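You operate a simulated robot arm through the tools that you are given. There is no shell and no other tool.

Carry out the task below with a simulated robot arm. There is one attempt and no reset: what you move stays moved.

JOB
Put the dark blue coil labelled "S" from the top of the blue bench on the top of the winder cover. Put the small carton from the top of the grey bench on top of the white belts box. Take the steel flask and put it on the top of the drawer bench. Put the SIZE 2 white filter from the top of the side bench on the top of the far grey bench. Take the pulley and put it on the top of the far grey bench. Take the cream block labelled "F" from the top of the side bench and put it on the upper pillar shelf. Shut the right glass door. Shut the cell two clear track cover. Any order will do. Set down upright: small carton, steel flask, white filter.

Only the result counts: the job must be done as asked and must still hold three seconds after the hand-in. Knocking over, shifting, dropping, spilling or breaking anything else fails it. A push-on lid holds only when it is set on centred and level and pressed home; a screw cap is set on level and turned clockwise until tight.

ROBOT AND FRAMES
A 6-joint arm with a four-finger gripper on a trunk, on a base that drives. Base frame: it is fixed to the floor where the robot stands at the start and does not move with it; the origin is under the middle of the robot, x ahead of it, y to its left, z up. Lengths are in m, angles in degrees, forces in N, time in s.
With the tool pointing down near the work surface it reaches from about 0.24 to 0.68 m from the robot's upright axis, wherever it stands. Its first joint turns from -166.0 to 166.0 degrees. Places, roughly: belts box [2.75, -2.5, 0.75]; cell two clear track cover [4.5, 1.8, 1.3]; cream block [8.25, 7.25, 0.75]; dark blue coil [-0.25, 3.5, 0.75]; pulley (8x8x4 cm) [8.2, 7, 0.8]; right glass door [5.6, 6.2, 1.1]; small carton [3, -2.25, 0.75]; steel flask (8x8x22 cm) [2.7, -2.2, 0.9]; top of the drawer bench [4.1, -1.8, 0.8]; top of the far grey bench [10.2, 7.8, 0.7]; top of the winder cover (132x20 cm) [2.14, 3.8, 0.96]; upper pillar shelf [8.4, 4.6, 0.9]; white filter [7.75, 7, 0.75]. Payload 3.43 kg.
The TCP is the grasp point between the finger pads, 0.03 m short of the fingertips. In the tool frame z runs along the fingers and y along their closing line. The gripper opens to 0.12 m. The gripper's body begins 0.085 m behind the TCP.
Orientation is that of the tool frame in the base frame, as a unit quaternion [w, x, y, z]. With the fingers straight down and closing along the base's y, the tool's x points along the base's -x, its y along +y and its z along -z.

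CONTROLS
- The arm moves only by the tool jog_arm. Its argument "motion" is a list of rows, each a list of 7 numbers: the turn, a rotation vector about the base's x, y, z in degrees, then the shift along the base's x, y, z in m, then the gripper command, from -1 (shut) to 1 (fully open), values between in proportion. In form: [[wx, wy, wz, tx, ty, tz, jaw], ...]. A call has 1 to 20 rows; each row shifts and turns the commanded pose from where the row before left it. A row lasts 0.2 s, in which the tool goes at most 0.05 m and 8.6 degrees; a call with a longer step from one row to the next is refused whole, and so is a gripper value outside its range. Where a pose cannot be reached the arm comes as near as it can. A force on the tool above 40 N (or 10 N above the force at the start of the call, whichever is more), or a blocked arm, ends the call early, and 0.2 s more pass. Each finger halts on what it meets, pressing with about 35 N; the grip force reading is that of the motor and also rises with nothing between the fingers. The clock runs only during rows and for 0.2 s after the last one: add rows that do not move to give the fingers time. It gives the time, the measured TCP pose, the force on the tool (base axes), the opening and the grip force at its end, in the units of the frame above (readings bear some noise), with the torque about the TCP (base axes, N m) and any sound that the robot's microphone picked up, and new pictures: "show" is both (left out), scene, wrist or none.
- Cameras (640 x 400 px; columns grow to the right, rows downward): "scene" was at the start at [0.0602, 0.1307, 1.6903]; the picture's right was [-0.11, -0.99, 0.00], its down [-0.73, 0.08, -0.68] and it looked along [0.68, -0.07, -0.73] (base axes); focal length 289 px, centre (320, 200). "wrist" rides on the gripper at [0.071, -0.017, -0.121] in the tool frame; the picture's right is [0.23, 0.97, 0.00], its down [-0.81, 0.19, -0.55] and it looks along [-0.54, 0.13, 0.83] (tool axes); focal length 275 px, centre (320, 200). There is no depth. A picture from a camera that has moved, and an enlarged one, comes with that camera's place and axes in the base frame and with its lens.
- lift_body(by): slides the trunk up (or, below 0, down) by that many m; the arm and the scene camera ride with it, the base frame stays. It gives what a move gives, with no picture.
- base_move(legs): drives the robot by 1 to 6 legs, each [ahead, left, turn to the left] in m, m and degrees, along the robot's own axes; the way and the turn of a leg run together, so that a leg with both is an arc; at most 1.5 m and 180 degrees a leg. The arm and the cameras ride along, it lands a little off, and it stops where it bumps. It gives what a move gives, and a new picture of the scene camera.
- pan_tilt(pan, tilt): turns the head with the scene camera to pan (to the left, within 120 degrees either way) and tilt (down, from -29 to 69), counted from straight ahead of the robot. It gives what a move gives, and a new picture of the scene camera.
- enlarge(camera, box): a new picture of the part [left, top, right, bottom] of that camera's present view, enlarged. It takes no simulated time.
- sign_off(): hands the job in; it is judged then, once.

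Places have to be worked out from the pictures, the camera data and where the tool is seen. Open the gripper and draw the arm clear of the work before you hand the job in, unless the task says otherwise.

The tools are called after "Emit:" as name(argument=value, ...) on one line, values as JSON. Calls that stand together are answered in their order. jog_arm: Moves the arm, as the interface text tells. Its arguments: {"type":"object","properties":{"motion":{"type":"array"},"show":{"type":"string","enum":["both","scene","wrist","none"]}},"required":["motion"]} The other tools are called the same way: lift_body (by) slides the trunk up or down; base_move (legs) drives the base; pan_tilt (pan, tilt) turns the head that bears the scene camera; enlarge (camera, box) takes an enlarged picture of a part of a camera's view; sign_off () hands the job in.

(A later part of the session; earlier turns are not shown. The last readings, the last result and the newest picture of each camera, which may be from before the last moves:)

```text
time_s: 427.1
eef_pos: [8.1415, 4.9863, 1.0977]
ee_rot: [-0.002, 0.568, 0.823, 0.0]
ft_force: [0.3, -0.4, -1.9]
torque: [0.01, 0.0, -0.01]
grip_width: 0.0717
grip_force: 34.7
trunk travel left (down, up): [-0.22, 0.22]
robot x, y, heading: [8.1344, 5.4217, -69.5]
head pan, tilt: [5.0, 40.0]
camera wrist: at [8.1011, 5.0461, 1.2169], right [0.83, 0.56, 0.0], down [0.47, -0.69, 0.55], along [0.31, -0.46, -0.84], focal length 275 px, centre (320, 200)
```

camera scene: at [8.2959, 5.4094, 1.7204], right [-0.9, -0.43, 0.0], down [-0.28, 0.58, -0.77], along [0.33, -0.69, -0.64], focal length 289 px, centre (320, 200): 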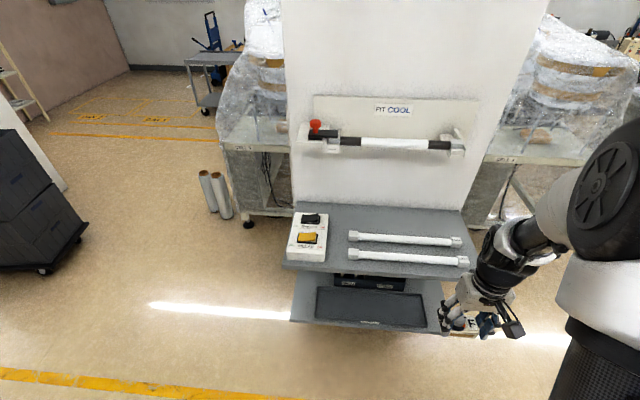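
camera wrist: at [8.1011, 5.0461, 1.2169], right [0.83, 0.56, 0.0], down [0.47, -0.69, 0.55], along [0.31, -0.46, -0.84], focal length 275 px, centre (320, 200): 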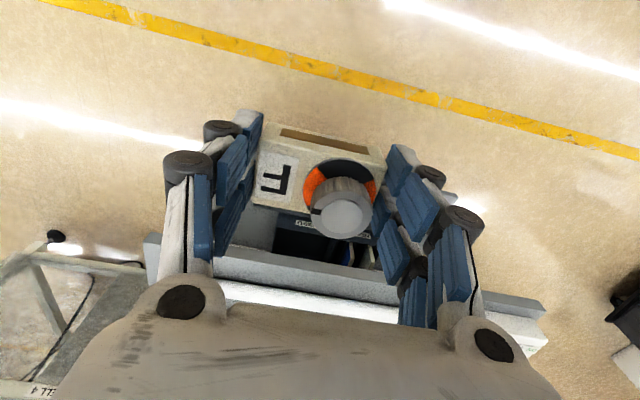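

Best free spot: the gap between the white box and the tubes (u 9.61–9.69), with the block turned 90°. I shift left 0.15 m and ahead 0.2 m, then rotate the gripper +90°.

Emit:
base_move(legs=[[0.2, 0.15, -0.5]])

Emit:
jog_arm(motion=[[0, 0, 8.2, 0, 0, 0, -1], [0, 0, 8.2, 0, 0, 0, -1], [0, 0, 8.2, 0, 0, 0, -1], [0, 0, 8.2, 0, 0, 0, -1], [0, 0, 8.2, 0, 0, 0, -1], [0, 0, 8.2, 0, 0, 0, -1], [0, 0, 8.2, 0, 0, 0, -1], [0, 0, 8.2, 0, 0, 0, -1], [0, 0, 8.2, 0, 0, 0, -1], [0, 0, 8.2, 0, 0, 0, -1], [0, 0, 8.0, 0, 0, 0, -1], [0, 0, 0, 0, 0, 0, -1]])

```text
time_s: 428.9
eef_pos: [8.3544, 4.8492, 1.0978]
ee_rot: [-0.002, 0.568, 0.823, 0.0]
ft_force: [0.5, -0.1, -1.5]
torque: [0.02, 0.02, -0.01]
grip_width: 0.0714
grip_force: 34.6
trunk travel left (down, up): [-0.22, 0.22]
robot x, y, heading: [8.344, 5.2821, -69.5]
head pan, tilt: [5.0, 40.0]
camera scene: at [8.5094, 5.2728, 1.7202], right [-0.9, -0.43, 0.0], down [-0.28, 0.58, -0.77], along [0.33, -0.69, -0.64], focal length 289 px, centre (320, 200)
```

scene: 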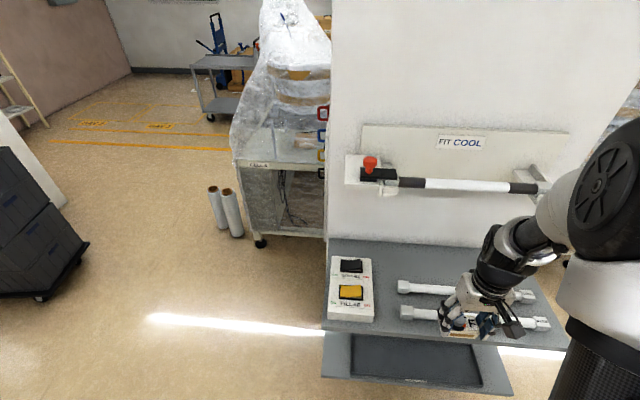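

```text
time_s: 431.5
eef_pos: [8.3551, 4.8485, 1.0965]
ee_rot: [-0.002, -0.182, 0.983, -0.002]
ft_force: [-0.9, -0.1, -1.4]
torque: [-0.01, -0.01, -0.01]
grip_width: 0.0717
grip_force: 34.8
trunk travel left (down, up): [-0.22, 0.22]
robot x, y, heading: [8.3484, 5.2843, -69.3]
head pan, tilt: [5.0, 40.0]
camera scene: at [8.5084, 5.2734, 1.7203], right [-0.9, -0.43, 0.0], down [-0.28, 0.58, -0.77], along [0.33, -0.69, -0.64], focal length 289 px, centre (320, 200)
camera wrist: at [8.295, 4.8084, 1.2166], right [-0.56, 0.83, 0.0], down [0.69, 0.47, 0.55], along [0.45, 0.31, -0.84], focal length 275 px, centre (320, 200)
```

scene: 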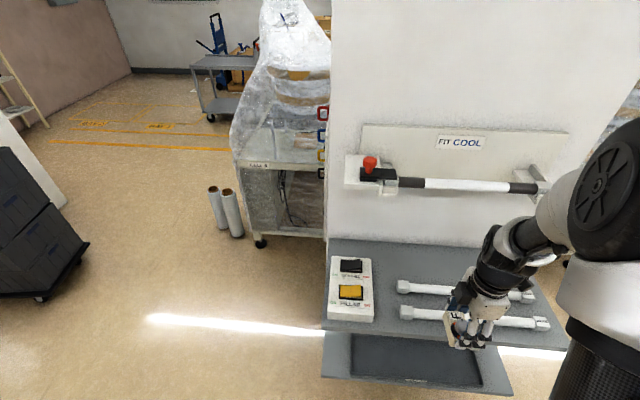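
wrist: 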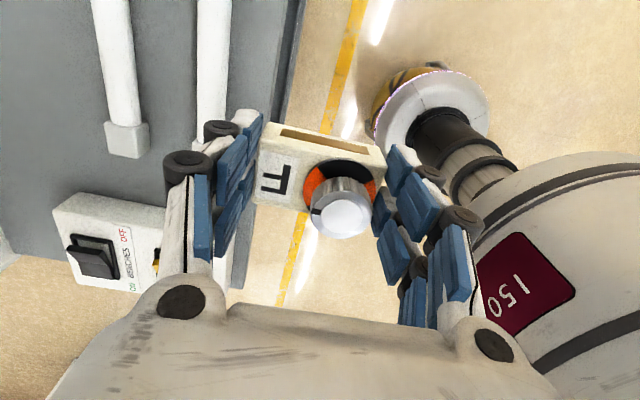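

Gap centre ≈u 9.647; I target TCP (8.529,4.779) (v 1.575, clear of the rail above). I move there at height and check.

Emit:
jog_arm(motion=[[0, 0, 0, 0.0434, -0.0173, 0, -1], [0, 0, 0, 0.0434, -0.0173, 0, -1], [0, 0, 0, 0.0434, -0.0173, 0, -1], [0, 0, 0, 0.0434, -0.0173, 0, -1], [0, 0, 0, 0, 0, -0.04, -1], [0, 0, 0, 0, 0, -0.03, -1], [0, 0, 0, 0, 0, 0, -1]])

Emit:
enlarge(camera="scene", box=[310, 220, 450, 340])

```text
time_s: 433.1
eef_pos: [8.5273, 4.7798, 1.0259]
ee_rot: [-0.001, -0.181, 0.984, -0.002]
ft_force: [-0.3, 0.3, -2.0]
torque: [-0.03, -0.01, -0.01]
grip_width: 0.0716
grip_force: 34.9
trunk travel left (down, up): [-0.22, 0.22]
robot x, y, heading: [8.3475, 5.2787, -69.4]
head pan, tilt: [5.0, 40.0]
camera scene: at [8.5081, 5.2736, 1.7204], right [-0.9, -0.43, 0.0], down [-0.28, 0.58, -0.77], along [0.33, -0.69, -0.64], focal length 289 px, centre (320, 200)
camera wrist: at [8.4676, 4.7382, 1.1464], right [-0.56, 0.83, 0.0], down [0.69, 0.47, 0.55], along [0.46, 0.31, -0.84], focal length 275 px, centre (320, 200)
```

scene: 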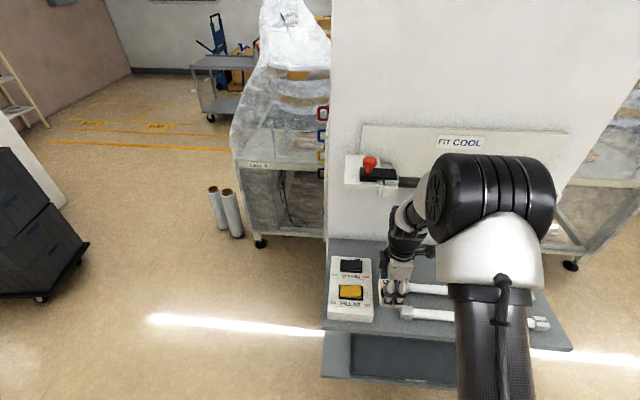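
wrist: 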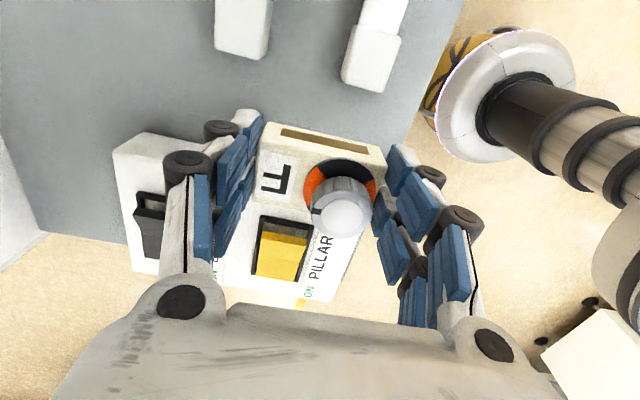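

```text
3.33 times, centred on (380, 280) of scene
camera zoom: at [8.5081, 5.2736, 1.7204], right [-0.9, -0.43, 0.0], down [-0.28, 0.58, -0.77], along [0.33, -0.69, -0.64], focal length 963 px, centre (120, -67)
```

zoom: 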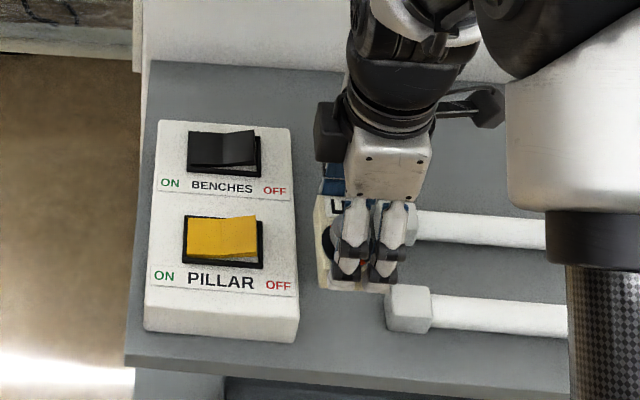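

The block will land at zoom column ≈340, centred in the gap 297–387. I descend gently to contact.

Emit:
jog_arm(motion=[[0, 0, 0, 0, 0, -0.03, -1], [0, 0, 0, 0, 0, -0.02, -1], [0, 0, 0, 0, 0, -0.01, -1], [0, 0, 0, 0, 0, -0.006, -1], [0, 0, 0, 0, 0, -0.005, -1], [0, 0, 0, 0, 0, 0, -1]])

Emit:
enlarge(camera="scene", box=[310, 220, 450, 340])

```text
time_s: 434.5
eef_pos: [8.5269, 4.7795, 0.9587]
ee_rot: [-0.001, -0.181, 0.983, -0.005]
ft_force: [-0.8, -1.6, 26.0]
torque: [0.02, -0.07, -0.11]
grip_width: 0.0719
grip_force: 34.7
trunk travel left (down, up): [-0.22, 0.22]
robot x, y, heading: [8.3459, 5.2839, -69.7]
head pan, tilt: [5.0, 40.0]
camera scene: at [8.5074, 5.2756, 1.7206], right [-0.9, -0.43, 0.0], down [-0.28, 0.58, -0.77], along [0.33, -0.69, -0.64], focal length 289 px, centre (320, 200)
camera wrist: at [8.4679, 4.7392, 1.0779], right [-0.56, 0.83, -0.01], down [0.69, 0.47, 0.55], along [0.46, 0.3, -0.84], focal length 275 px, centre (320, 200)
```

scene: 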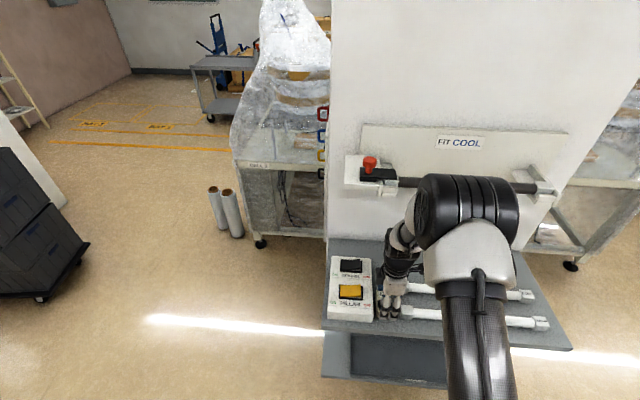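
wrist: 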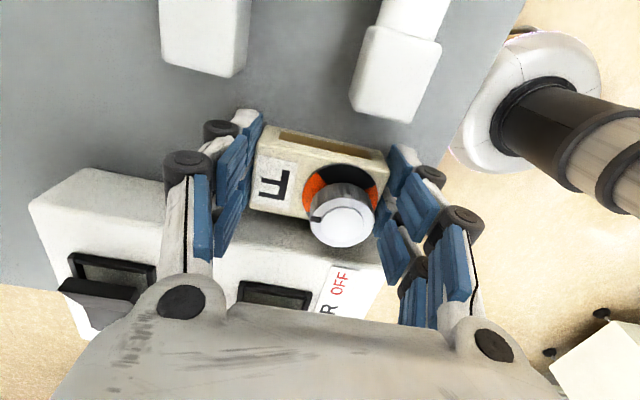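

```text
3.33 times, centred on (380, 280) of scene
camera zoom: at [8.5074, 5.2756, 1.7206], right [-0.9, -0.43, 0.0], down [-0.28, 0.58, -0.77], along [0.33, -0.69, -0.64], focal length 963 px, centre (120, -67)
```

zoom: 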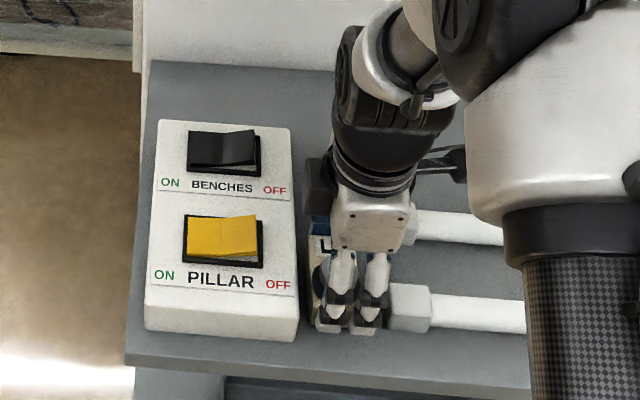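

Contact is flat. I ease up, open, and rise straight up.

Emit:
jog_arm(motion=[[0, 0, 0, 0, 0, 0.003, -1], [0, 0, 0, 0, 0, 0, -0.2], [0, 0, 0, 0, 0, 0, 0.3], [0, 0, 0, 0, 0, 0, 0.6], [0, 0, 0, 0, 0, 0, 0.6], [0, 0, 0, 0, 0, 0.02, 0.6], [0, 0, 0, 0, 0, 0.04, 0.6], [0, 0, 0, 0, 0, 0.04, 0.6], [0, 0, 0, 0, 0.0, 0.04, 0.6]])

Emit:
enlarge(camera="scene", box=[310, 220, 450, 340])

```text
time_s: 436.5
eef_pos: [8.5272, 4.7809, 1.0968]
ee_rot: [-0.002, -0.181, 0.983, -0.001]
ft_force: [-0.9, 0.0, -0.3]
torque: [0.01, 0.01, 0.0]
grip_width: 0.0962
grip_force: 0.1
trunk travel left (down, up): [-0.22, 0.22]
robot x, y, heading: [8.3468, 5.2842, -69.6]
head pan, tilt: [5.0, 40.0]
camera scene: at [8.5081, 5.2744, 1.7204], right [-0.9, -0.43, 0.0], down [-0.28, 0.58, -0.77], along [0.33, -0.69, -0.64], focal length 289 px, centre (320, 200)
camera wrist: at [8.4674, 4.7407, 1.2173], right [-0.56, 0.83, 0.0], down [0.69, 0.47, 0.55], along [0.46, 0.31, -0.84], focal length 275 px, centre (320, 200)
```

scene: 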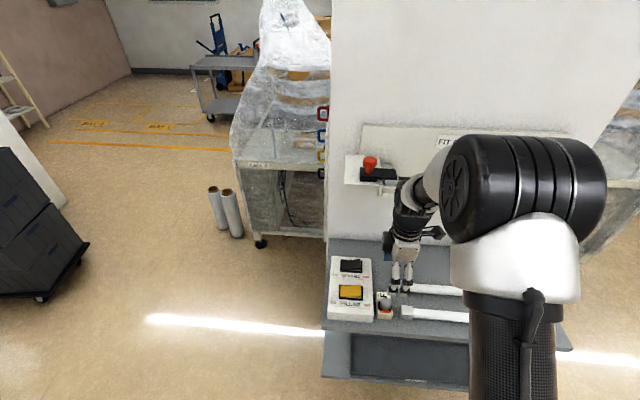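
wrist: 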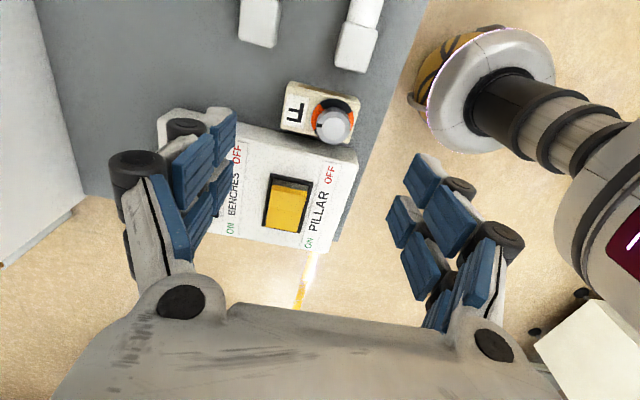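

```text
3.33 times, centred on (380, 280) of scene
camera zoom: at [8.5081, 5.2744, 1.7204], right [-0.9, -0.43, 0.0], down [-0.28, 0.58, -0.77], along [0.33, -0.69, -0.64], focal length 963 px, centre (120, -67)
```

zoom: 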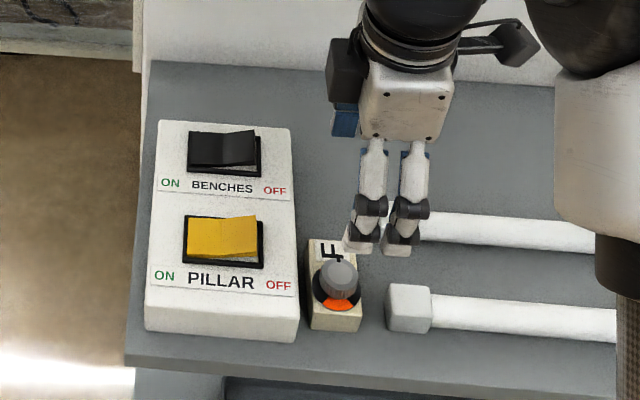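

Block F stands on the upper pillar shelf. I back away, restore the yaw, and drive back along the aisle.

Emit:
base_move(legs=[[-0.5, 0, 0]])

Emit:
jog_arm(motion=[[0, 0, -8.2, 0, 0, 0, 1], [0, 0, -8.2, 0, 0, 0, 1], [0, 0, -8.2, 0, 0, 0, 1], [0, 0, -8.2, 0, 0, 0, 1], [0, 0, -8.2, -0.02, 0.01, 0, 1], [0, 0, -8.2, -0.02, 0.01, 0, 1], [0, 0, -8.2, -0.03, 0.01, 0, 1], [0, 0, -8.2, -0.03, 0.01, 0, 1], [0, 0, -8.2, -0.03, 0.01, 0, 1], [0, 0, -8.2, -0.03, 0.01, 0, 1], [0, 0, -8, 0, 0, 0, 1], [0, 0, 0, 0, 0, 0, 1]], show="none")

Emit:
base_move(legs=[[0, -1.5, 0], [0.35, -1.45, 0]])

Emit:
pan_tilt(pan=-60, tilt=25)

```text
time_s: 439.4
eef_pos: [8.3537, 5.2463, 1.0967]
ee_rot: [-0.001, -0.183, 0.983, -0.001]
ft_force: [0.6, 0.1, -0.2]
torque: [0.0, -0.01, 0.04]
grip_width: 0.096
grip_force: 0.0
trunk travel left (down, up): [-0.22, 0.22]
robot x, y, heading: [8.1733, 5.7444, -69.3]
head pan, tilt: [5.0, 40.0]
camera scene: at [8.3337, 5.7386, 1.7204], right [-0.9, -0.43, 0.0], down [-0.28, 0.58, -0.77], along [0.33, -0.69, -0.64], focal length 289 px, centre (320, 200)
```

scene: 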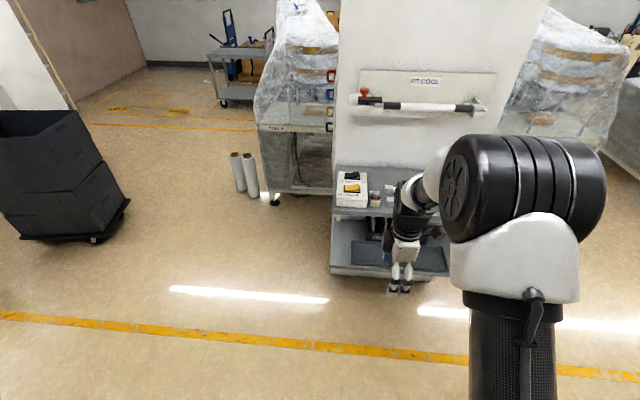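

```text
time_s: 442.0
eef_pos: [8.1929, 5.305, 1.0973]
ee_rot: [-0.001, 0.566, 0.824, 0.0]
ft_force: [-0.2, 1.0, 0.1]
torque: [-0.01, -0.01, -0.02]
grip_width: 0.1199
grip_force: 0.1
trunk travel left (down, up): [-0.22, 0.22]
robot x, y, heading: [8.1697, 5.7475, -69.4]
head pan, tilt: [5.0, 40.0]
```

```text
time_s: 456.4
eef_pos: [5.554, 3.955, 1.098]
ee_rot: [-0.002, 0.572, 0.82, 0.0]
ft_force: [0.3, 0.2, 0.1]
torque: [-0.01, -0.01, -0.01]
grip_width: 0.1201
grip_force: 0.1
trunk travel left (down, up): [-0.22, 0.22]
robot x, y, heading: [5.5406, 4.3941, -70.2]
head pan, tilt: [5.0, 40.0]
camera scene: at [5.7022, 4.3862, 1.7204], right [-0.91, -0.42, 0.0], down [-0.27, 0.58, -0.77], along [0.32, -0.69, -0.64], focal length 289 px, centre (320, 200)
```

scene: 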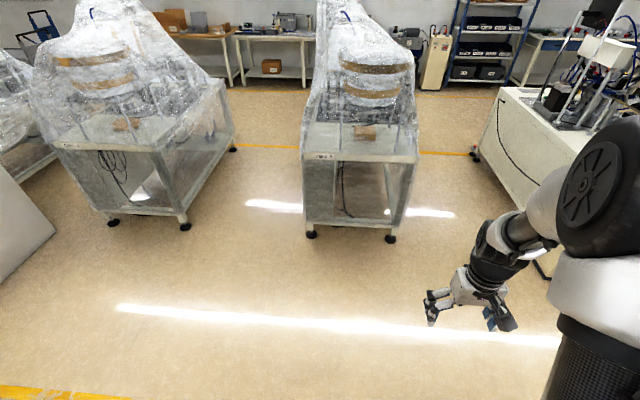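

```text
time_s: 457.7
eef_pos: [5.5543, 3.9566, 1.0975]
ee_rot: [-0.001, 0.572, 0.82, -0.001]
ft_force: [0.2, -0.6, 0.0]
torque: [0.0, 0.01, -0.02]
grip_width: 0.12
grip_force: 0.0
trunk travel left (down, up): [-0.22, 0.22]
robot x, y, heading: [5.5407, 4.3971, -70.1]
head pan, tilt: [-60.0, 25.0]
camera scene: at [5.6074, 4.393, 1.7437], right [-0.77, 0.64, 0.0], down [0.27, 0.32, -0.91], along [-0.58, -0.69, -0.42], focal length 289 px, centre (320, 200)
```

scene: 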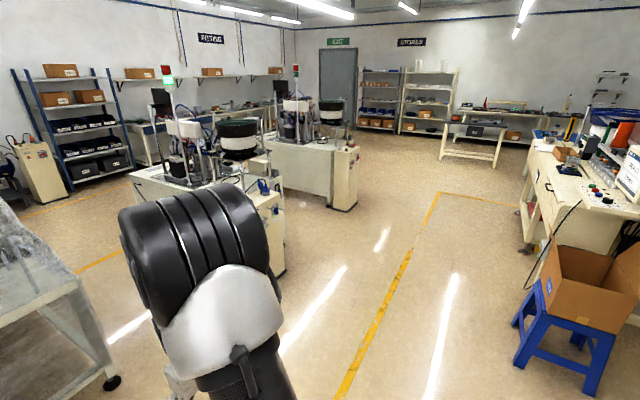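

The gap between cell one and cell two leads to the far aisle. I strafe right to it, facing −v, then drive forward through it.

Emit:
base_move(legs=[[0.2, -1.3, 0], [0.12, -1.22, 0]])

Emit:
pan_tilt(pan=15, tilt=35)

```text
time_s: 470.2
eef_pos: [3.2699, 2.8072, 1.0975]
ee_rot: [-0.002, 0.573, 0.819, 0.0]
ft_force: [-0.1, 0.7, 0.0]
torque: [0.01, 0.01, 0.02]
grip_width: 0.1199
grip_force: 0.0
trunk travel left (down, up): [-0.22, 0.22]
robot x, y, heading: [3.258, 3.249, -70.4]
head pan, tilt: [-60.0, 25.0]
camera scene: at [3.3247, 3.243, 1.7437], right [-0.76, 0.65, 0.0], down [0.27, 0.32, -0.91], along [-0.59, -0.69, -0.42], focal length 289 px, centre (320, 200)
```

scene: 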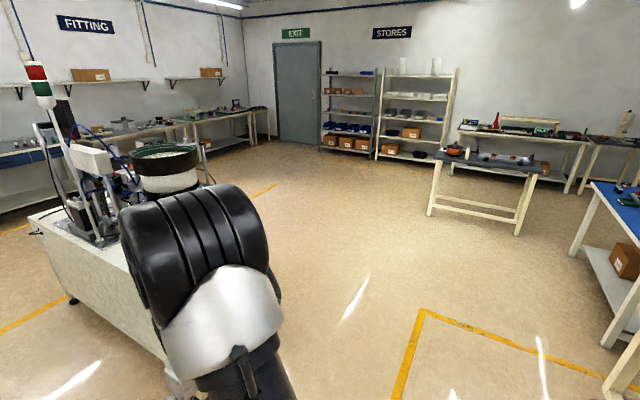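

```text
time_s: 471.7
eef_pos: [3.2711, 2.8069, 1.098]
ee_rot: [-0.001, 0.574, 0.819, 0.0]
ft_force: [-0.5, 0.0, 0.1]
torque: [0.0, -0.03, 0.01]
grip_width: 0.1199
grip_force: 0.1
trunk travel left (down, up): [-0.22, 0.22]
robot x, y, heading: [3.2562, 3.2465, -70.0]
head pan, tilt: [15.0, 35.0]
camera scene: at [3.4346, 3.2409, 1.7279], right [-0.82, -0.57, 0.0], down [-0.33, 0.47, -0.82], along [0.47, -0.67, -0.57], focal length 289 px, centre (320, 200)
```

scene: 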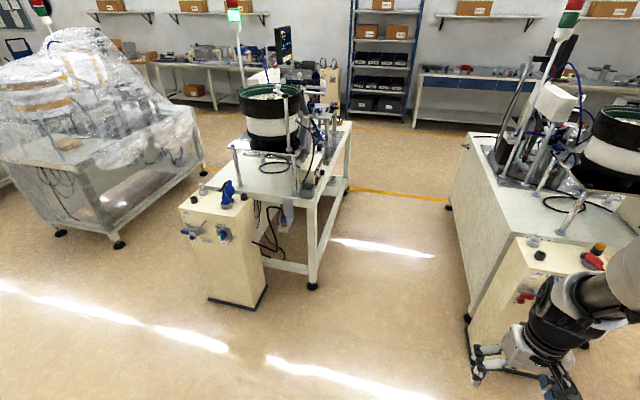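

Gap spans u≈3.69–4.74; I'm at u 4.17. I drive forward through it.

Emit:
base_move(legs=[[1.2, 0.05, 0], [1.2, 0, 0], [1.0, 0, 0]])

Emit:
pan_tilt(pan=-35, tilt=25)

```text
time_s: 488.1
eef_pos: [4.5498, -0.3299, 1.0984]
ee_rot: [-0.002, 0.557, 0.831, 0.001]
ft_force: [0.7, 0.5, 0.3]
torque: [-0.03, -0.02, -0.02]
grip_width: 0.12
grip_force: 0.2
trunk travel left (down, up): [-0.22, 0.22]
robot x, y, heading: [4.5191, 0.1087, -68.0]
head pan, tilt: [15.0, 35.0]
camera scene: at [4.6971, 0.1093, 1.7279], right [-0.8, -0.6, 0.0], down [-0.34, 0.46, -0.82], along [0.49, -0.65, -0.57], focal length 289 px, centre (320, 200)
```

scene: 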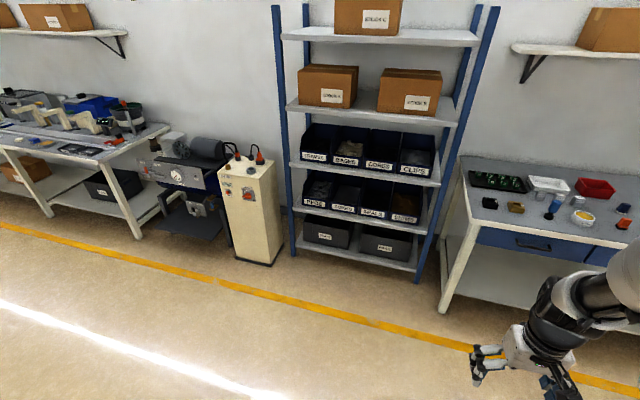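

```text
time_s: 489.3
eef_pos: [4.5505, -0.3299, 1.0977]
ee_rot: [-0.001, 0.557, 0.831, 0.001]
ft_force: [-0.6, 0.4, -0.2]
torque: [0.0, -0.01, 0.02]
grip_width: 0.1201
grip_force: 0.1
trunk travel left (down, up): [-0.22, 0.22]
robot x, y, heading: [4.5189, 0.1113, -68.1]
head pan, tilt: [-35.0, 25.0]
camera scene: at [4.6233, 0.0903, 1.7437], right [-0.97, 0.23, 0.0], down [0.1, 0.41, -0.91], along [-0.2, -0.88, -0.42], focal length 289 px, centre (320, 200)
```

scene: 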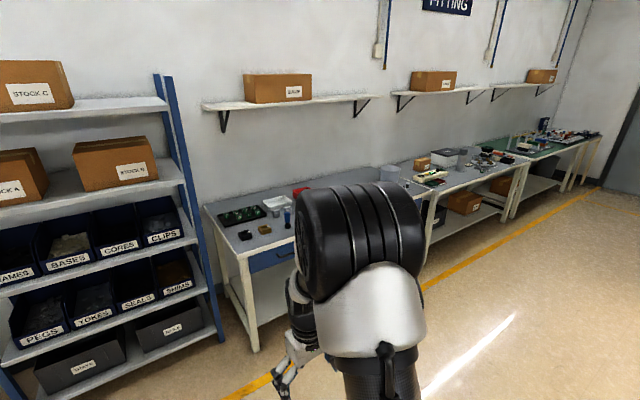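

The drawer bench is ahead, the grey bench to the right. I strafe right to in front of the grey bench.

Emit:
base_move(legs=[[0.25, -1.1, -2], [0.2, -1.0, 0]])

Emit:
pan_tilt(pan=15, tilt=35)

Emit:
pan_tilt(pan=-55, tilt=35)

```text
time_s: 499.9
eef_pos: [2.7321, -1.4673, 1.0972]
ee_rot: [-0.003, 0.577, 0.817, 0.0]
ft_force: [-0.2, -1.0, 0.2]
torque: [0.02, 0.0, 0.01]
grip_width: 0.12
grip_force: 0.1
trunk travel left (down, up): [-0.22, 0.22]
robot x, y, heading: [2.7244, -1.0257, -71.0]
head pan, tilt: [-35.0, 25.0]
camera scene: at [2.8242, -1.0502, 1.7437], right [-0.96, 0.27, 0.0], down [0.12, 0.41, -0.91], along [-0.25, -0.87, -0.42], focal length 289 px, centre (320, 200)
```

scene: 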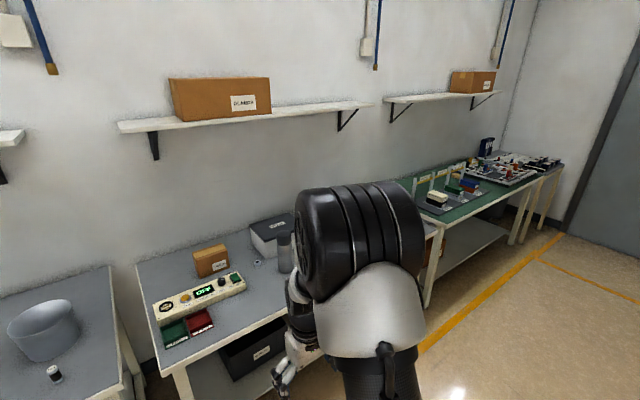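

```text
time_s: 501.1
eef_pos: [2.732, -1.4666, 1.0967]
ee_rot: [-0.003, 0.577, 0.817, 0.001]
ft_force: [-0.3, -0.2, 0.3]
torque: [0.02, 0.04, -0.01]
grip_width: 0.1202
grip_force: 0.0
trunk travel left (down, up): [-0.22, 0.22]
robot x, y, heading: [2.7228, -1.0272, -70.7]
head pan, tilt: [15.0, 35.0]
camera scene: at [2.8991, -1.0342, 1.7279], right [-0.83, -0.56, 0.0], down [-0.32, 0.47, -0.82], along [0.46, -0.68, -0.57], focal length 289 px, centre (320, 200)
```

scene: 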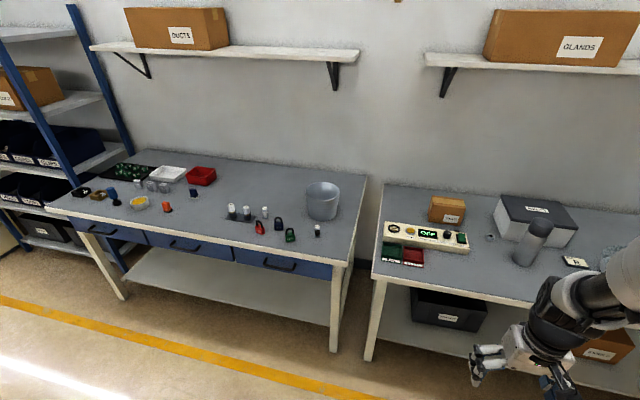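

```text
time_s: 502.5
eef_pos: [2.7326, -1.4666, 1.0969]
ee_rot: [-0.002, 0.576, 0.817, 0.0]
ft_force: [-0.9, 0.7, 0.4]
torque: [-0.05, -0.01, 0.01]
grip_width: 0.1201
grip_force: 0.0
trunk travel left (down, up): [-0.22, 0.22]
robot x, y, heading: [2.722, -1.0216, -70.8]
head pan, tilt: [-55.0, 35.0]
camera scene: at [2.7983, -1.0329, 1.7279], right [-0.81, 0.58, 0.0], down [0.33, 0.47, -0.82], along [-0.48, -0.67, -0.57], focal length 289 px, centre (320, 200)
```

scene: 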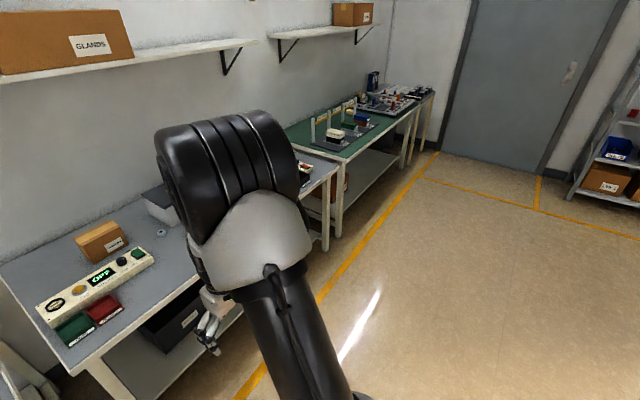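

The grey bench shows a small carton, the steel flask and the belts box. I return the head to that view and enlarge.

Emit:
pan_tilt(pan=10, tilt=40)

Emit:
enlarge(camera="scene", box=[330, 120, 570, 270])

```text
time_s: 503.8
eef_pos: [2.7318, -1.4676, 1.0973]
ee_rot: [-0.001, 0.576, 0.817, 0.0]
ft_force: [0.0, -0.3, 1.3]
torque: [0.0, 0.03, 0.01]
grip_width: 0.12
grip_force: 0.0
trunk travel left (down, up): [-0.22, 0.22]
robot x, y, heading: [2.7255, -1.028, -70.9]
head pan, tilt: [10.0, 40.0]
camera scene: at [2.8911, -1.0356, 1.7204], right [-0.87, -0.49, 0.0], down [-0.31, 0.56, -0.77], along [0.37, -0.67, -0.64], focal length 289 px, centre (320, 200)
```

scene: 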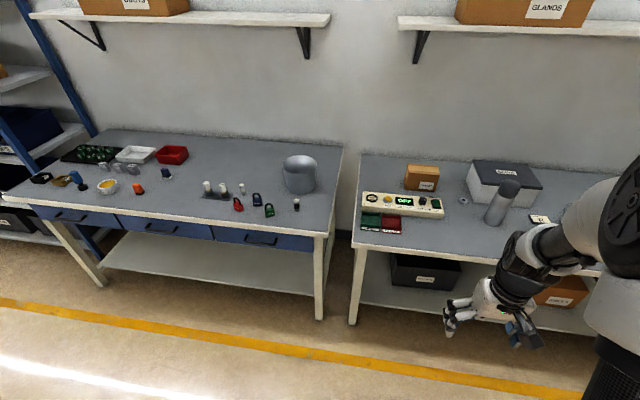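

```text
2.67 times, centred on (450, 195) of scene
camera zoom: at [2.8911, -1.0356, 1.7204], right [-0.87, -0.49, 0.0], down [-0.31, 0.56, -0.77], along [0.37, -0.67, -0.64], focal length 770 px, centre (-27, 213)
```

zoom: 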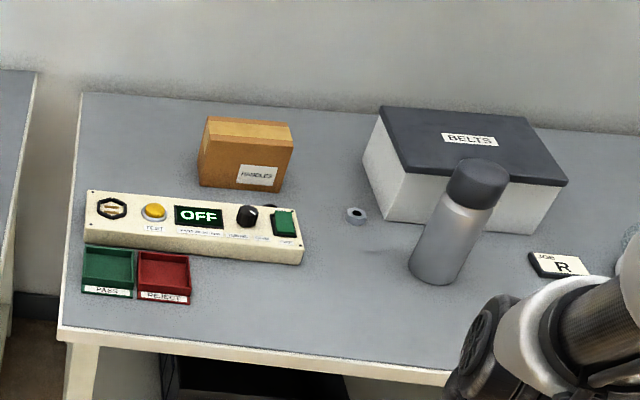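

Flask ≈(2.66,−2.285), Ø8 cm, top ≈0.97; carton "HANDLES" ≈(3.01,−2.38); belts box behind the flask. I take the flask first: approach the bench.

Emit:
base_move(legs=[[0.5, -0.33, 0.9]])

Emit:
jog_arm(motion=[[0, 0, 0, 0, 0, 0, 1]], show="wrist")

```text
time_s: 507.2
eef_pos: [2.5904, -2.0571, 1.0972]
ee_rot: [-0.001, 0.574, 0.819, 0.0]
ft_force: [0.3, -0.2, 0.1]
torque: [0.03, -0.02, -0.01]
grip_width: 0.1199
grip_force: 0.1
trunk travel left (down, up): [-0.22, 0.22]
robot x, y, heading: [2.577, -1.6148, -70.5]
head pan, tilt: [10.0, 40.0]
camera scene: at [2.7471, -1.6249, 1.7204], right [-0.87, -0.49, 0.0], down [-0.32, 0.56, -0.77], along [0.38, -0.67, -0.64], focal length 289 px, centre (320, 200)
```

scene: 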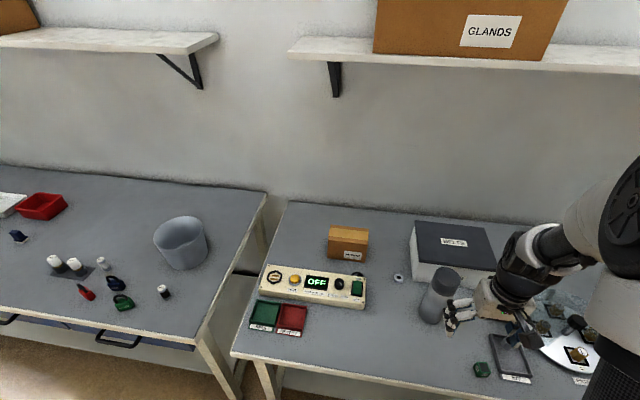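

```text
time_s: 507.6
eef_pos: [2.5893, -2.0572, 1.098]
ee_rot: [-0.001, 0.574, 0.819, -0.001]
ft_force: [0.1, -0.7, -0.3]
torque: [0.02, -0.03, 0.01]
grip_width: 0.12
grip_force: 0.1
trunk travel left (down, up): [-0.22, 0.22]
robot x, y, heading: [2.5757, -1.6173, -70.5]
head pan, tilt: [10.0, 40.0]
camera wrist: at [2.5514, -1.9958, 1.2174], right [0.84, 0.55, 0.0], down [0.46, -0.7, 0.55], along [0.3, -0.46, -0.84], focal length 275 px, centre (320, 200)
```

wrist: 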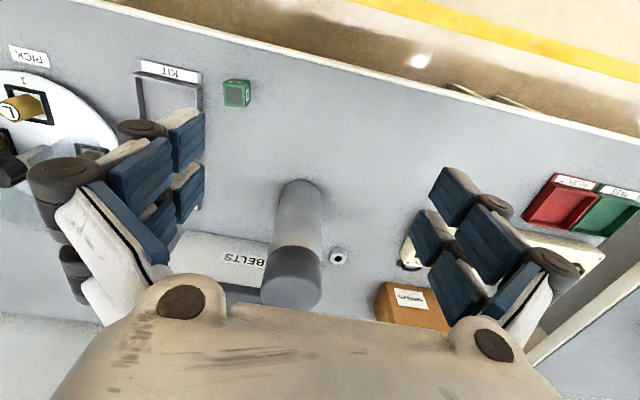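

Flask ≈(2.677,−2.28). I move the base 0.1 m closer, centre above the flask and check.

Emit:
base_move(legs=[[0.1, 0, 0]])

Emit:
jog_arm(motion=[[0, 0, 0, 0.018, -0.042, 0, 1], [0, 0, 0, 0.018, -0.042, 0, 1], [0, 0, 0, 0.018, -0.042, 0, 1], [0, 0, 0, 0, 0, 0, 1]])

```text
time_s: 508.8
eef_pos: [2.6223, -2.1499, 1.0973]
ee_rot: [-0.002, 0.575, 0.818, 0.001]
ft_force: [0.0, 0.4, 0.2]
torque: [0.06, 0.01, 0.03]
grip_width: 0.1197
grip_force: 0.1
trunk travel left (down, up): [-0.22, 0.22]
robot x, y, heading: [2.6122, -1.7084, -70.9]
head pan, tilt: [10.0, 40.0]
camera scene: at [2.7805, -1.7184, 1.7203], right [-0.87, -0.49, 0.0], down [-0.32, 0.56, -0.77], along [0.38, -0.67, -0.64], focal length 289 px, centre (320, 200)
```

scene: 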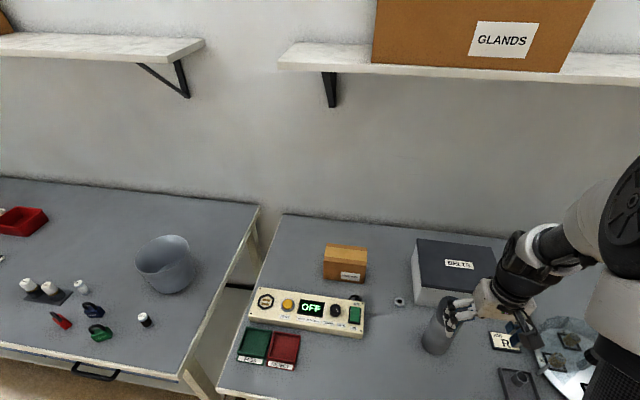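

```text
time_s: 509.8
eef_pos: [2.6744, -2.2774, 1.0989]
ee_rot: [-0.001, 0.575, 0.818, 0.0]
ft_force: [-0.5, -0.2, 0.7]
torque: [-0.01, 0.0, 0.0]
grip_width: 0.1199
grip_force: 0.1
trunk travel left (down, up): [-0.22, 0.22]
robot x, y, heading: [2.6113, -1.708, -70.5]
head pan, tilt: [10.0, 40.0]
camera scene: at [2.7794, -1.7154, 1.7205], right [-0.87, -0.49, 0.0], down [-0.32, 0.56, -0.77], along [0.38, -0.67, -0.64], focal length 289 px, centre (320, 200)
camera wrist: at [2.6367, -2.2164, 1.2172], right [0.84, 0.55, 0.0], down [0.46, -0.7, 0.55], along [0.3, -0.46, -0.84], focal length 275 px, centre (320, 200)
```

scene: 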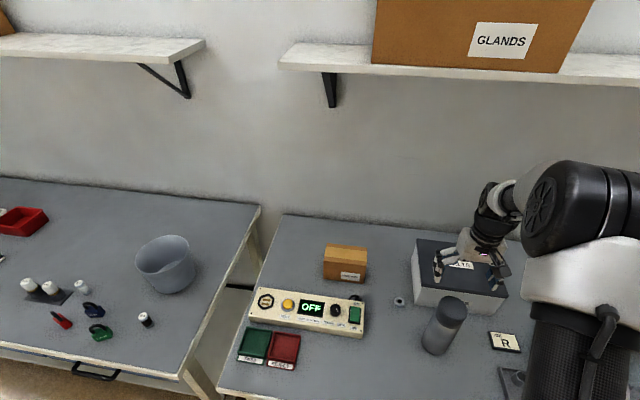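
wrist: 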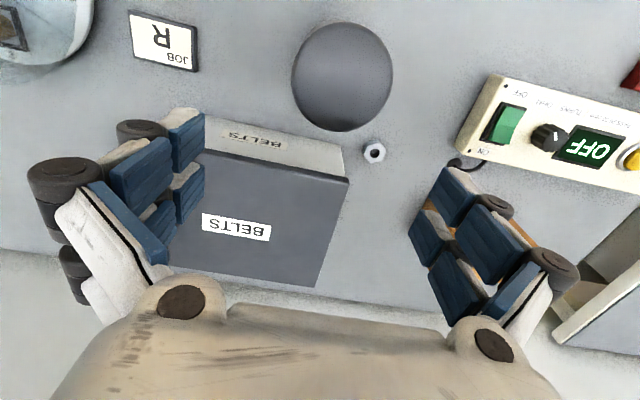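

Close view gives flask centre ≈(2.675,−2.245). I correct, descend to z≈1.0 and look.

Emit:
jog_arm(motion=[[0, 0, 0, 0.0005, 0.03, 0, 1], [0, 0, 0, 0, 0, -0.04, 1], [0, 0, 0, 0, 0, -0.04, 1], [0, 0, 0, 0, 0, 0, 1]], show="wrist")

```text
time_s: 510.8
eef_pos: [2.6768, -2.2468, 1.0175]
ee_rot: [-0.001, 0.575, 0.818, 0.001]
ft_force: [0.3, -0.6, -0.3]
torque: [-0.03, 0.0, 0.01]
grip_width: 0.12
grip_force: 0.0
trunk travel left (down, up): [-0.22, 0.22]
robot x, y, heading: [2.612, -1.7064, -70.6]
head pan, tilt: [10.0, 40.0]
camera wrist: at [2.6382, -2.1854, 1.1368], right [0.84, 0.55, 0.0], down [0.46, -0.7, 0.55], along [0.3, -0.46, -0.83], focal length 275 px, centre (320, 200)
```

wrist: 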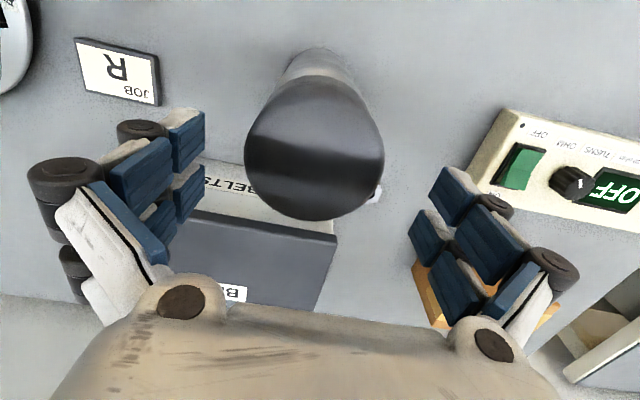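

Flask centred. I descend to z≈0.905 and close on it.

Emit:
jog_arm(motion=[[0, 0, 0, -0.003, 0.002, -0.03, 1], [0, 0, 0, 0, 0, -0.03, 1], [0, 0, 0, 0, 0, -0.03, 1], [0, 0, 0, 0, 0, -0.02, 1], [0, 0, 0, 0, 0, 0, 0.5], [0, 0, 0, 0, 0, 0, 0], [0, 0, 0, 0, 0, 0, -0.5], [0, 0, 0, 0, 0, 0, -1], [0, 0, 0, 0, 0, 0, -1], [0, 0, 0, 0, 0, 0, -1]])

```text
time_s: 511.6
eef_pos: [2.6734, -2.2503, 0.9361]
ee_rot: [0.003, 0.575, 0.818, -0.006]
ft_force: [-3.1, 2.4, 16.5]
torque: [-0.16, 0.37, -0.15]
grip_width: 0.1201
grip_force: 0.0
trunk travel left (down, up): [-0.22, 0.22]
robot x, y, heading: [2.612, -1.7094, -70.6]
head pan, tilt: [10.0, 40.0]
stopped in row 4: the force on the tool passed its limit at 63 N (the readings are from after the stop); the commanded pose is now the measured one
camera scene: at [2.7796, -1.7164, 1.7205], right [-0.87, -0.49, 0.0], down [-0.32, 0.56, -0.77], along [0.38, -0.67, -0.64], focal length 289 px, centre (320, 200)
camera wrist: at [2.6341, -2.1879, 1.0557], right [0.84, 0.55, -0.01], down [0.46, -0.69, 0.56], along [0.3, -0.47, -0.83], focal length 275 px, centre (320, 200)
```

scene: 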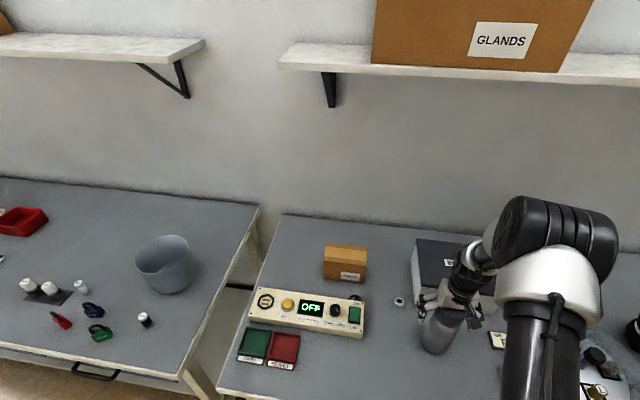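
wrist: 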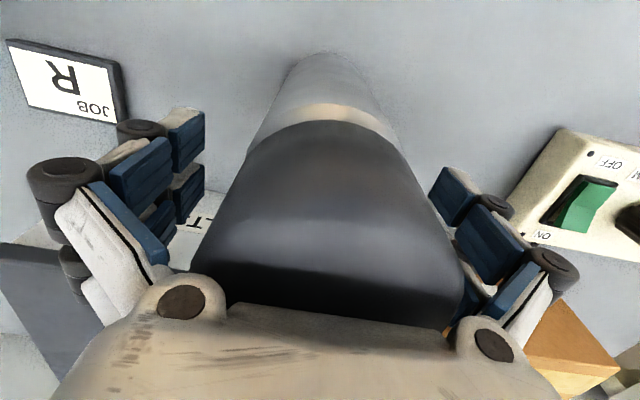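

The palm touched the flask's top (top ≈1.01, so the bench is ≈0.79). I raise 8 mm and close here; the pads lie just under the cap.

Emit:
jog_arm(motion=[[0, 0, 0, 0, 0, 0.008, 1], [0, 0, 0, 0, 0, 0, 0.5], [0, 0, 0, 0, 0, 0, 0], [0, 0, 0, 0, 0, 0, -0.5], [0, 0, 0, 0, 0, 0, -1], [0, 0, 0, 0, 0, 0, -1], [0, 0, 0, 0, 0, 0, -1]])

```text
time_s: 513.2
eef_pos: [2.6719, -2.2512, 0.9455]
ee_rot: [0.003, 0.575, 0.818, -0.007]
ft_force: [-1.9, -3.0, 33.4]
torque: [0.89, 0.2, 0.1]
grip_width: 0.0901
grip_force: 35.2
trunk travel left (down, up): [-0.22, 0.22]
robot x, y, heading: [2.616, -1.7057, -70.4]
head pan, tilt: [10.0, 40.0]
camera scene: at [2.7794, -1.7142, 1.7207], right [-0.87, -0.49, 0.0], down [-0.32, 0.56, -0.77], along [0.38, -0.67, -0.64], focal length 289 px, centre (320, 200)
camera wrist: at [2.634, -2.1874, 1.0646], right [0.84, 0.55, -0.01], down [0.46, -0.69, 0.56], along [0.3, -0.48, -0.83], focal length 275 px, centre (320, 200)
```

scene: 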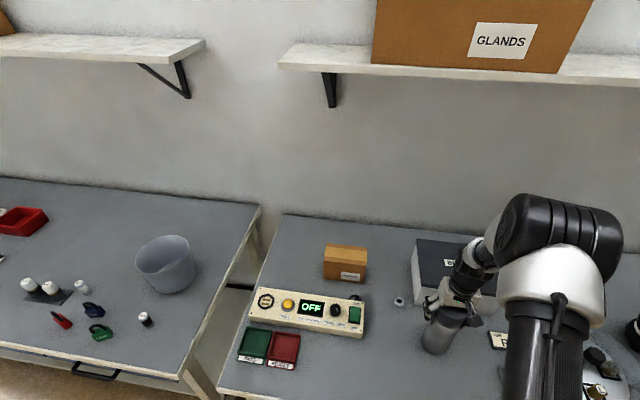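
wrist: 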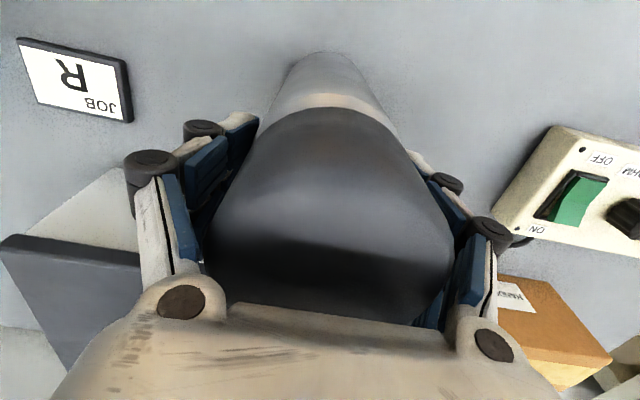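

The upper finger links are bearing on the cap. I reopen, rise to z≈0.975 and close on the top part instead.

Emit:
jog_arm(motion=[[0, 0, 0, 0, 0, 0, 0.2], [0, 0, 0, 0, 0, 0, 1], [0, 0, 0, 0, 0, 0, 1], [0, 0, 0, 0, 0, 0.015, 1], [0, 0, 0, 0, 0, 0.015, 1], [0, 0, 0, 0, 0, 0, 1]])

```text
time_s: 514.6
eef_pos: [2.674, -2.2499, 0.9724]
ee_rot: [0.001, 0.575, 0.818, -0.004]
ft_force: [0.1, 0.2, 1.3]
torque: [-0.01, -0.01, -0.02]
grip_width: 0.12
grip_force: 0.0
trunk travel left (down, up): [-0.22, 0.22]
robot x, y, heading: [2.6127, -1.7051, -70.5]
head pan, tilt: [10.0, 40.0]
camera scene: at [2.7799, -1.7171, 1.7203], right [-0.87, -0.49, 0.0], down [-0.32, 0.56, -0.77], along [0.38, -0.67, -0.64], focal length 289 px, centre (320, 200)
camera wrist: at [2.6349, -2.1875, 1.0924], right [0.84, 0.55, -0.01], down [0.46, -0.69, 0.56], along [0.3, -0.47, -0.83], focal length 275 px, centre (320, 200)
```

scene: 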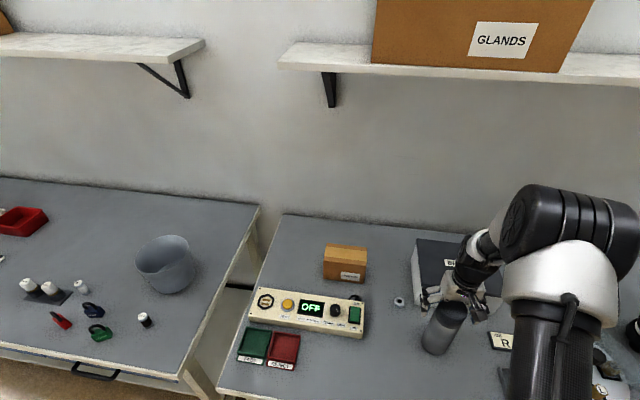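
wrist: 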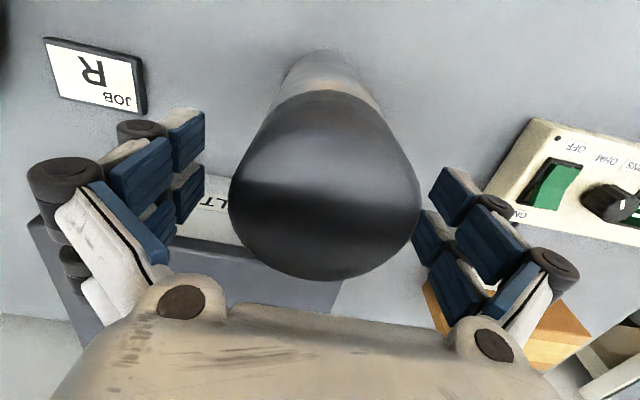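

Flask top ≈1.0, centred. I lower 5 mm and close on the cap.

Emit:
jog_arm(motion=[[0, 0, 0, 0, 0.002, -0.006, 1], [0, 0, 0, 0, 0, 0, 0.5], [0, 0, 0, 0, 0, 0, 0], [0, 0, 0, 0, 0, 0, -0.5], [0, 0, 0, 0, 0, 0, -1], [0, 0, 0, 0, 0, 0, -1], [0, 0, 0, 0, 0, 0, -1]])

```text
time_s: 516.2
eef_pos: [2.6734, -2.2491, 0.9683]
ee_rot: [0.002, 0.575, 0.818, -0.005]
ft_force: [-1.5, -0.3, 2.2]
torque: [0.02, 0.04, 0.02]
grip_width: 0.0736
grip_force: 34.9
trunk travel left (down, up): [-0.22, 0.22]
robot x, y, heading: [2.6128, -1.7074, -70.4]
head pan, tilt: [10.0, 40.0]
camera scene: at [2.7796, -1.7167, 1.7204], right [-0.87, -0.49, 0.0], down [-0.32, 0.56, -0.77], along [0.38, -0.67, -0.64], focal length 289 px, centre (320, 200)
camera wrist: at [2.6345, -2.186, 1.0864], right [0.84, 0.55, -0.01], down [0.46, -0.69, 0.56], along [0.3, -0.47, -0.83], focal length 275 px, centre (320, 200)
```

scene: 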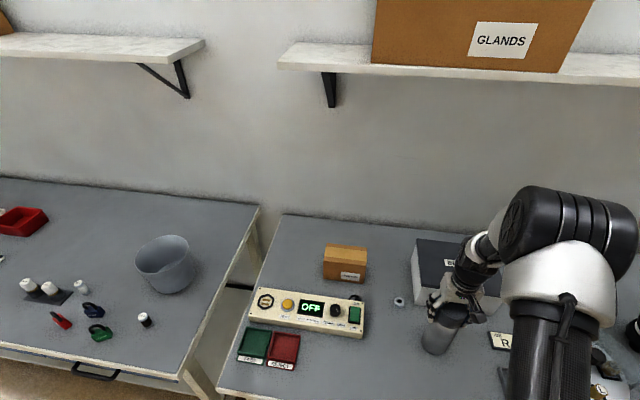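
wrist: 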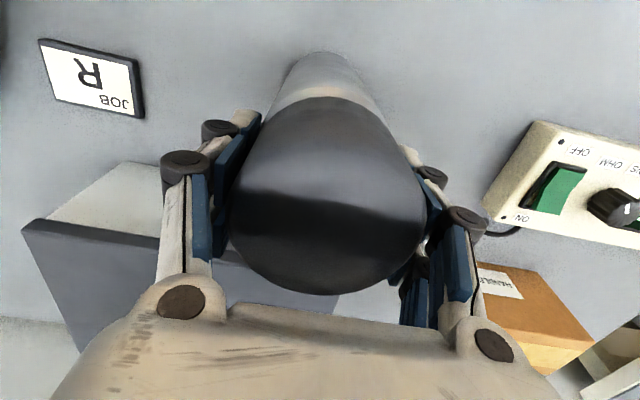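

Gripped at 74 mm with no side force. I lift 3 cm and check that the whole flask comes along.

Emit:
jog_arm(motion=[[0, 0, 0, 0, 0, 0.01, -1], [0, 0, 0, 0, 0, 0.01, -1], [0, 0, 0, 0, 0, 0.02, -1], [0, 0, 0, 0, 0, 0.02, -1], [0, 0, 0, 0, 0, 0, -1]])

Emit:
enlarge(camera="scene", box=[390, 230, 530, 370])

```text
time_s: 517.4
eef_pos: [2.6746, -2.2477, 1.025]
ee_rot: [0.002, 0.575, 0.818, -0.004]
ft_force: [0.8, -0.1, -4.7]
torque: [-0.07, 0.0, 0.01]
grip_width: 0.0733
grip_force: 35.4
trunk travel left (down, up): [-0.22, 0.22]
robot x, y, heading: [2.6084, -1.7048, -70.8]
head pan, tilt: [10.0, 40.0]
camera scene: at [2.78, -1.7176, 1.7203], right [-0.87, -0.49, 0.0], down [-0.32, 0.56, -0.77], along [0.38, -0.67, -0.64], focal length 289 px, centre (320, 200)
camera wrist: at [2.6352, -2.186, 1.1456], right [0.84, 0.55, -0.01], down [0.46, -0.69, 0.56], along [0.3, -0.47, -0.83], focal length 275 px, centre (320, 200)
```

scene: 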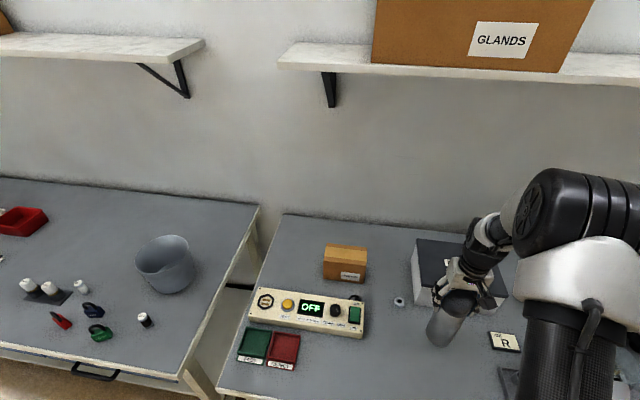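
wrist: 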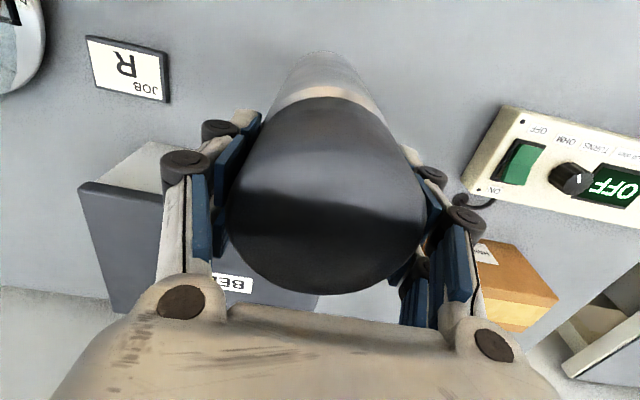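

```text
2.86 times, centred on (460, 300) of scene
camera zoom: at [2.78, -1.7176, 1.7203], right [-0.87, -0.49, 0.0], down [-0.32, 0.56, -0.77], along [0.38, -0.67, -0.64], focal length 825 px, centre (-80, -86)
```

zoom: 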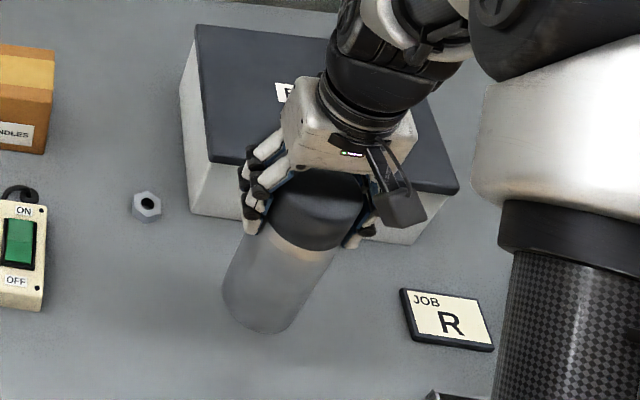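

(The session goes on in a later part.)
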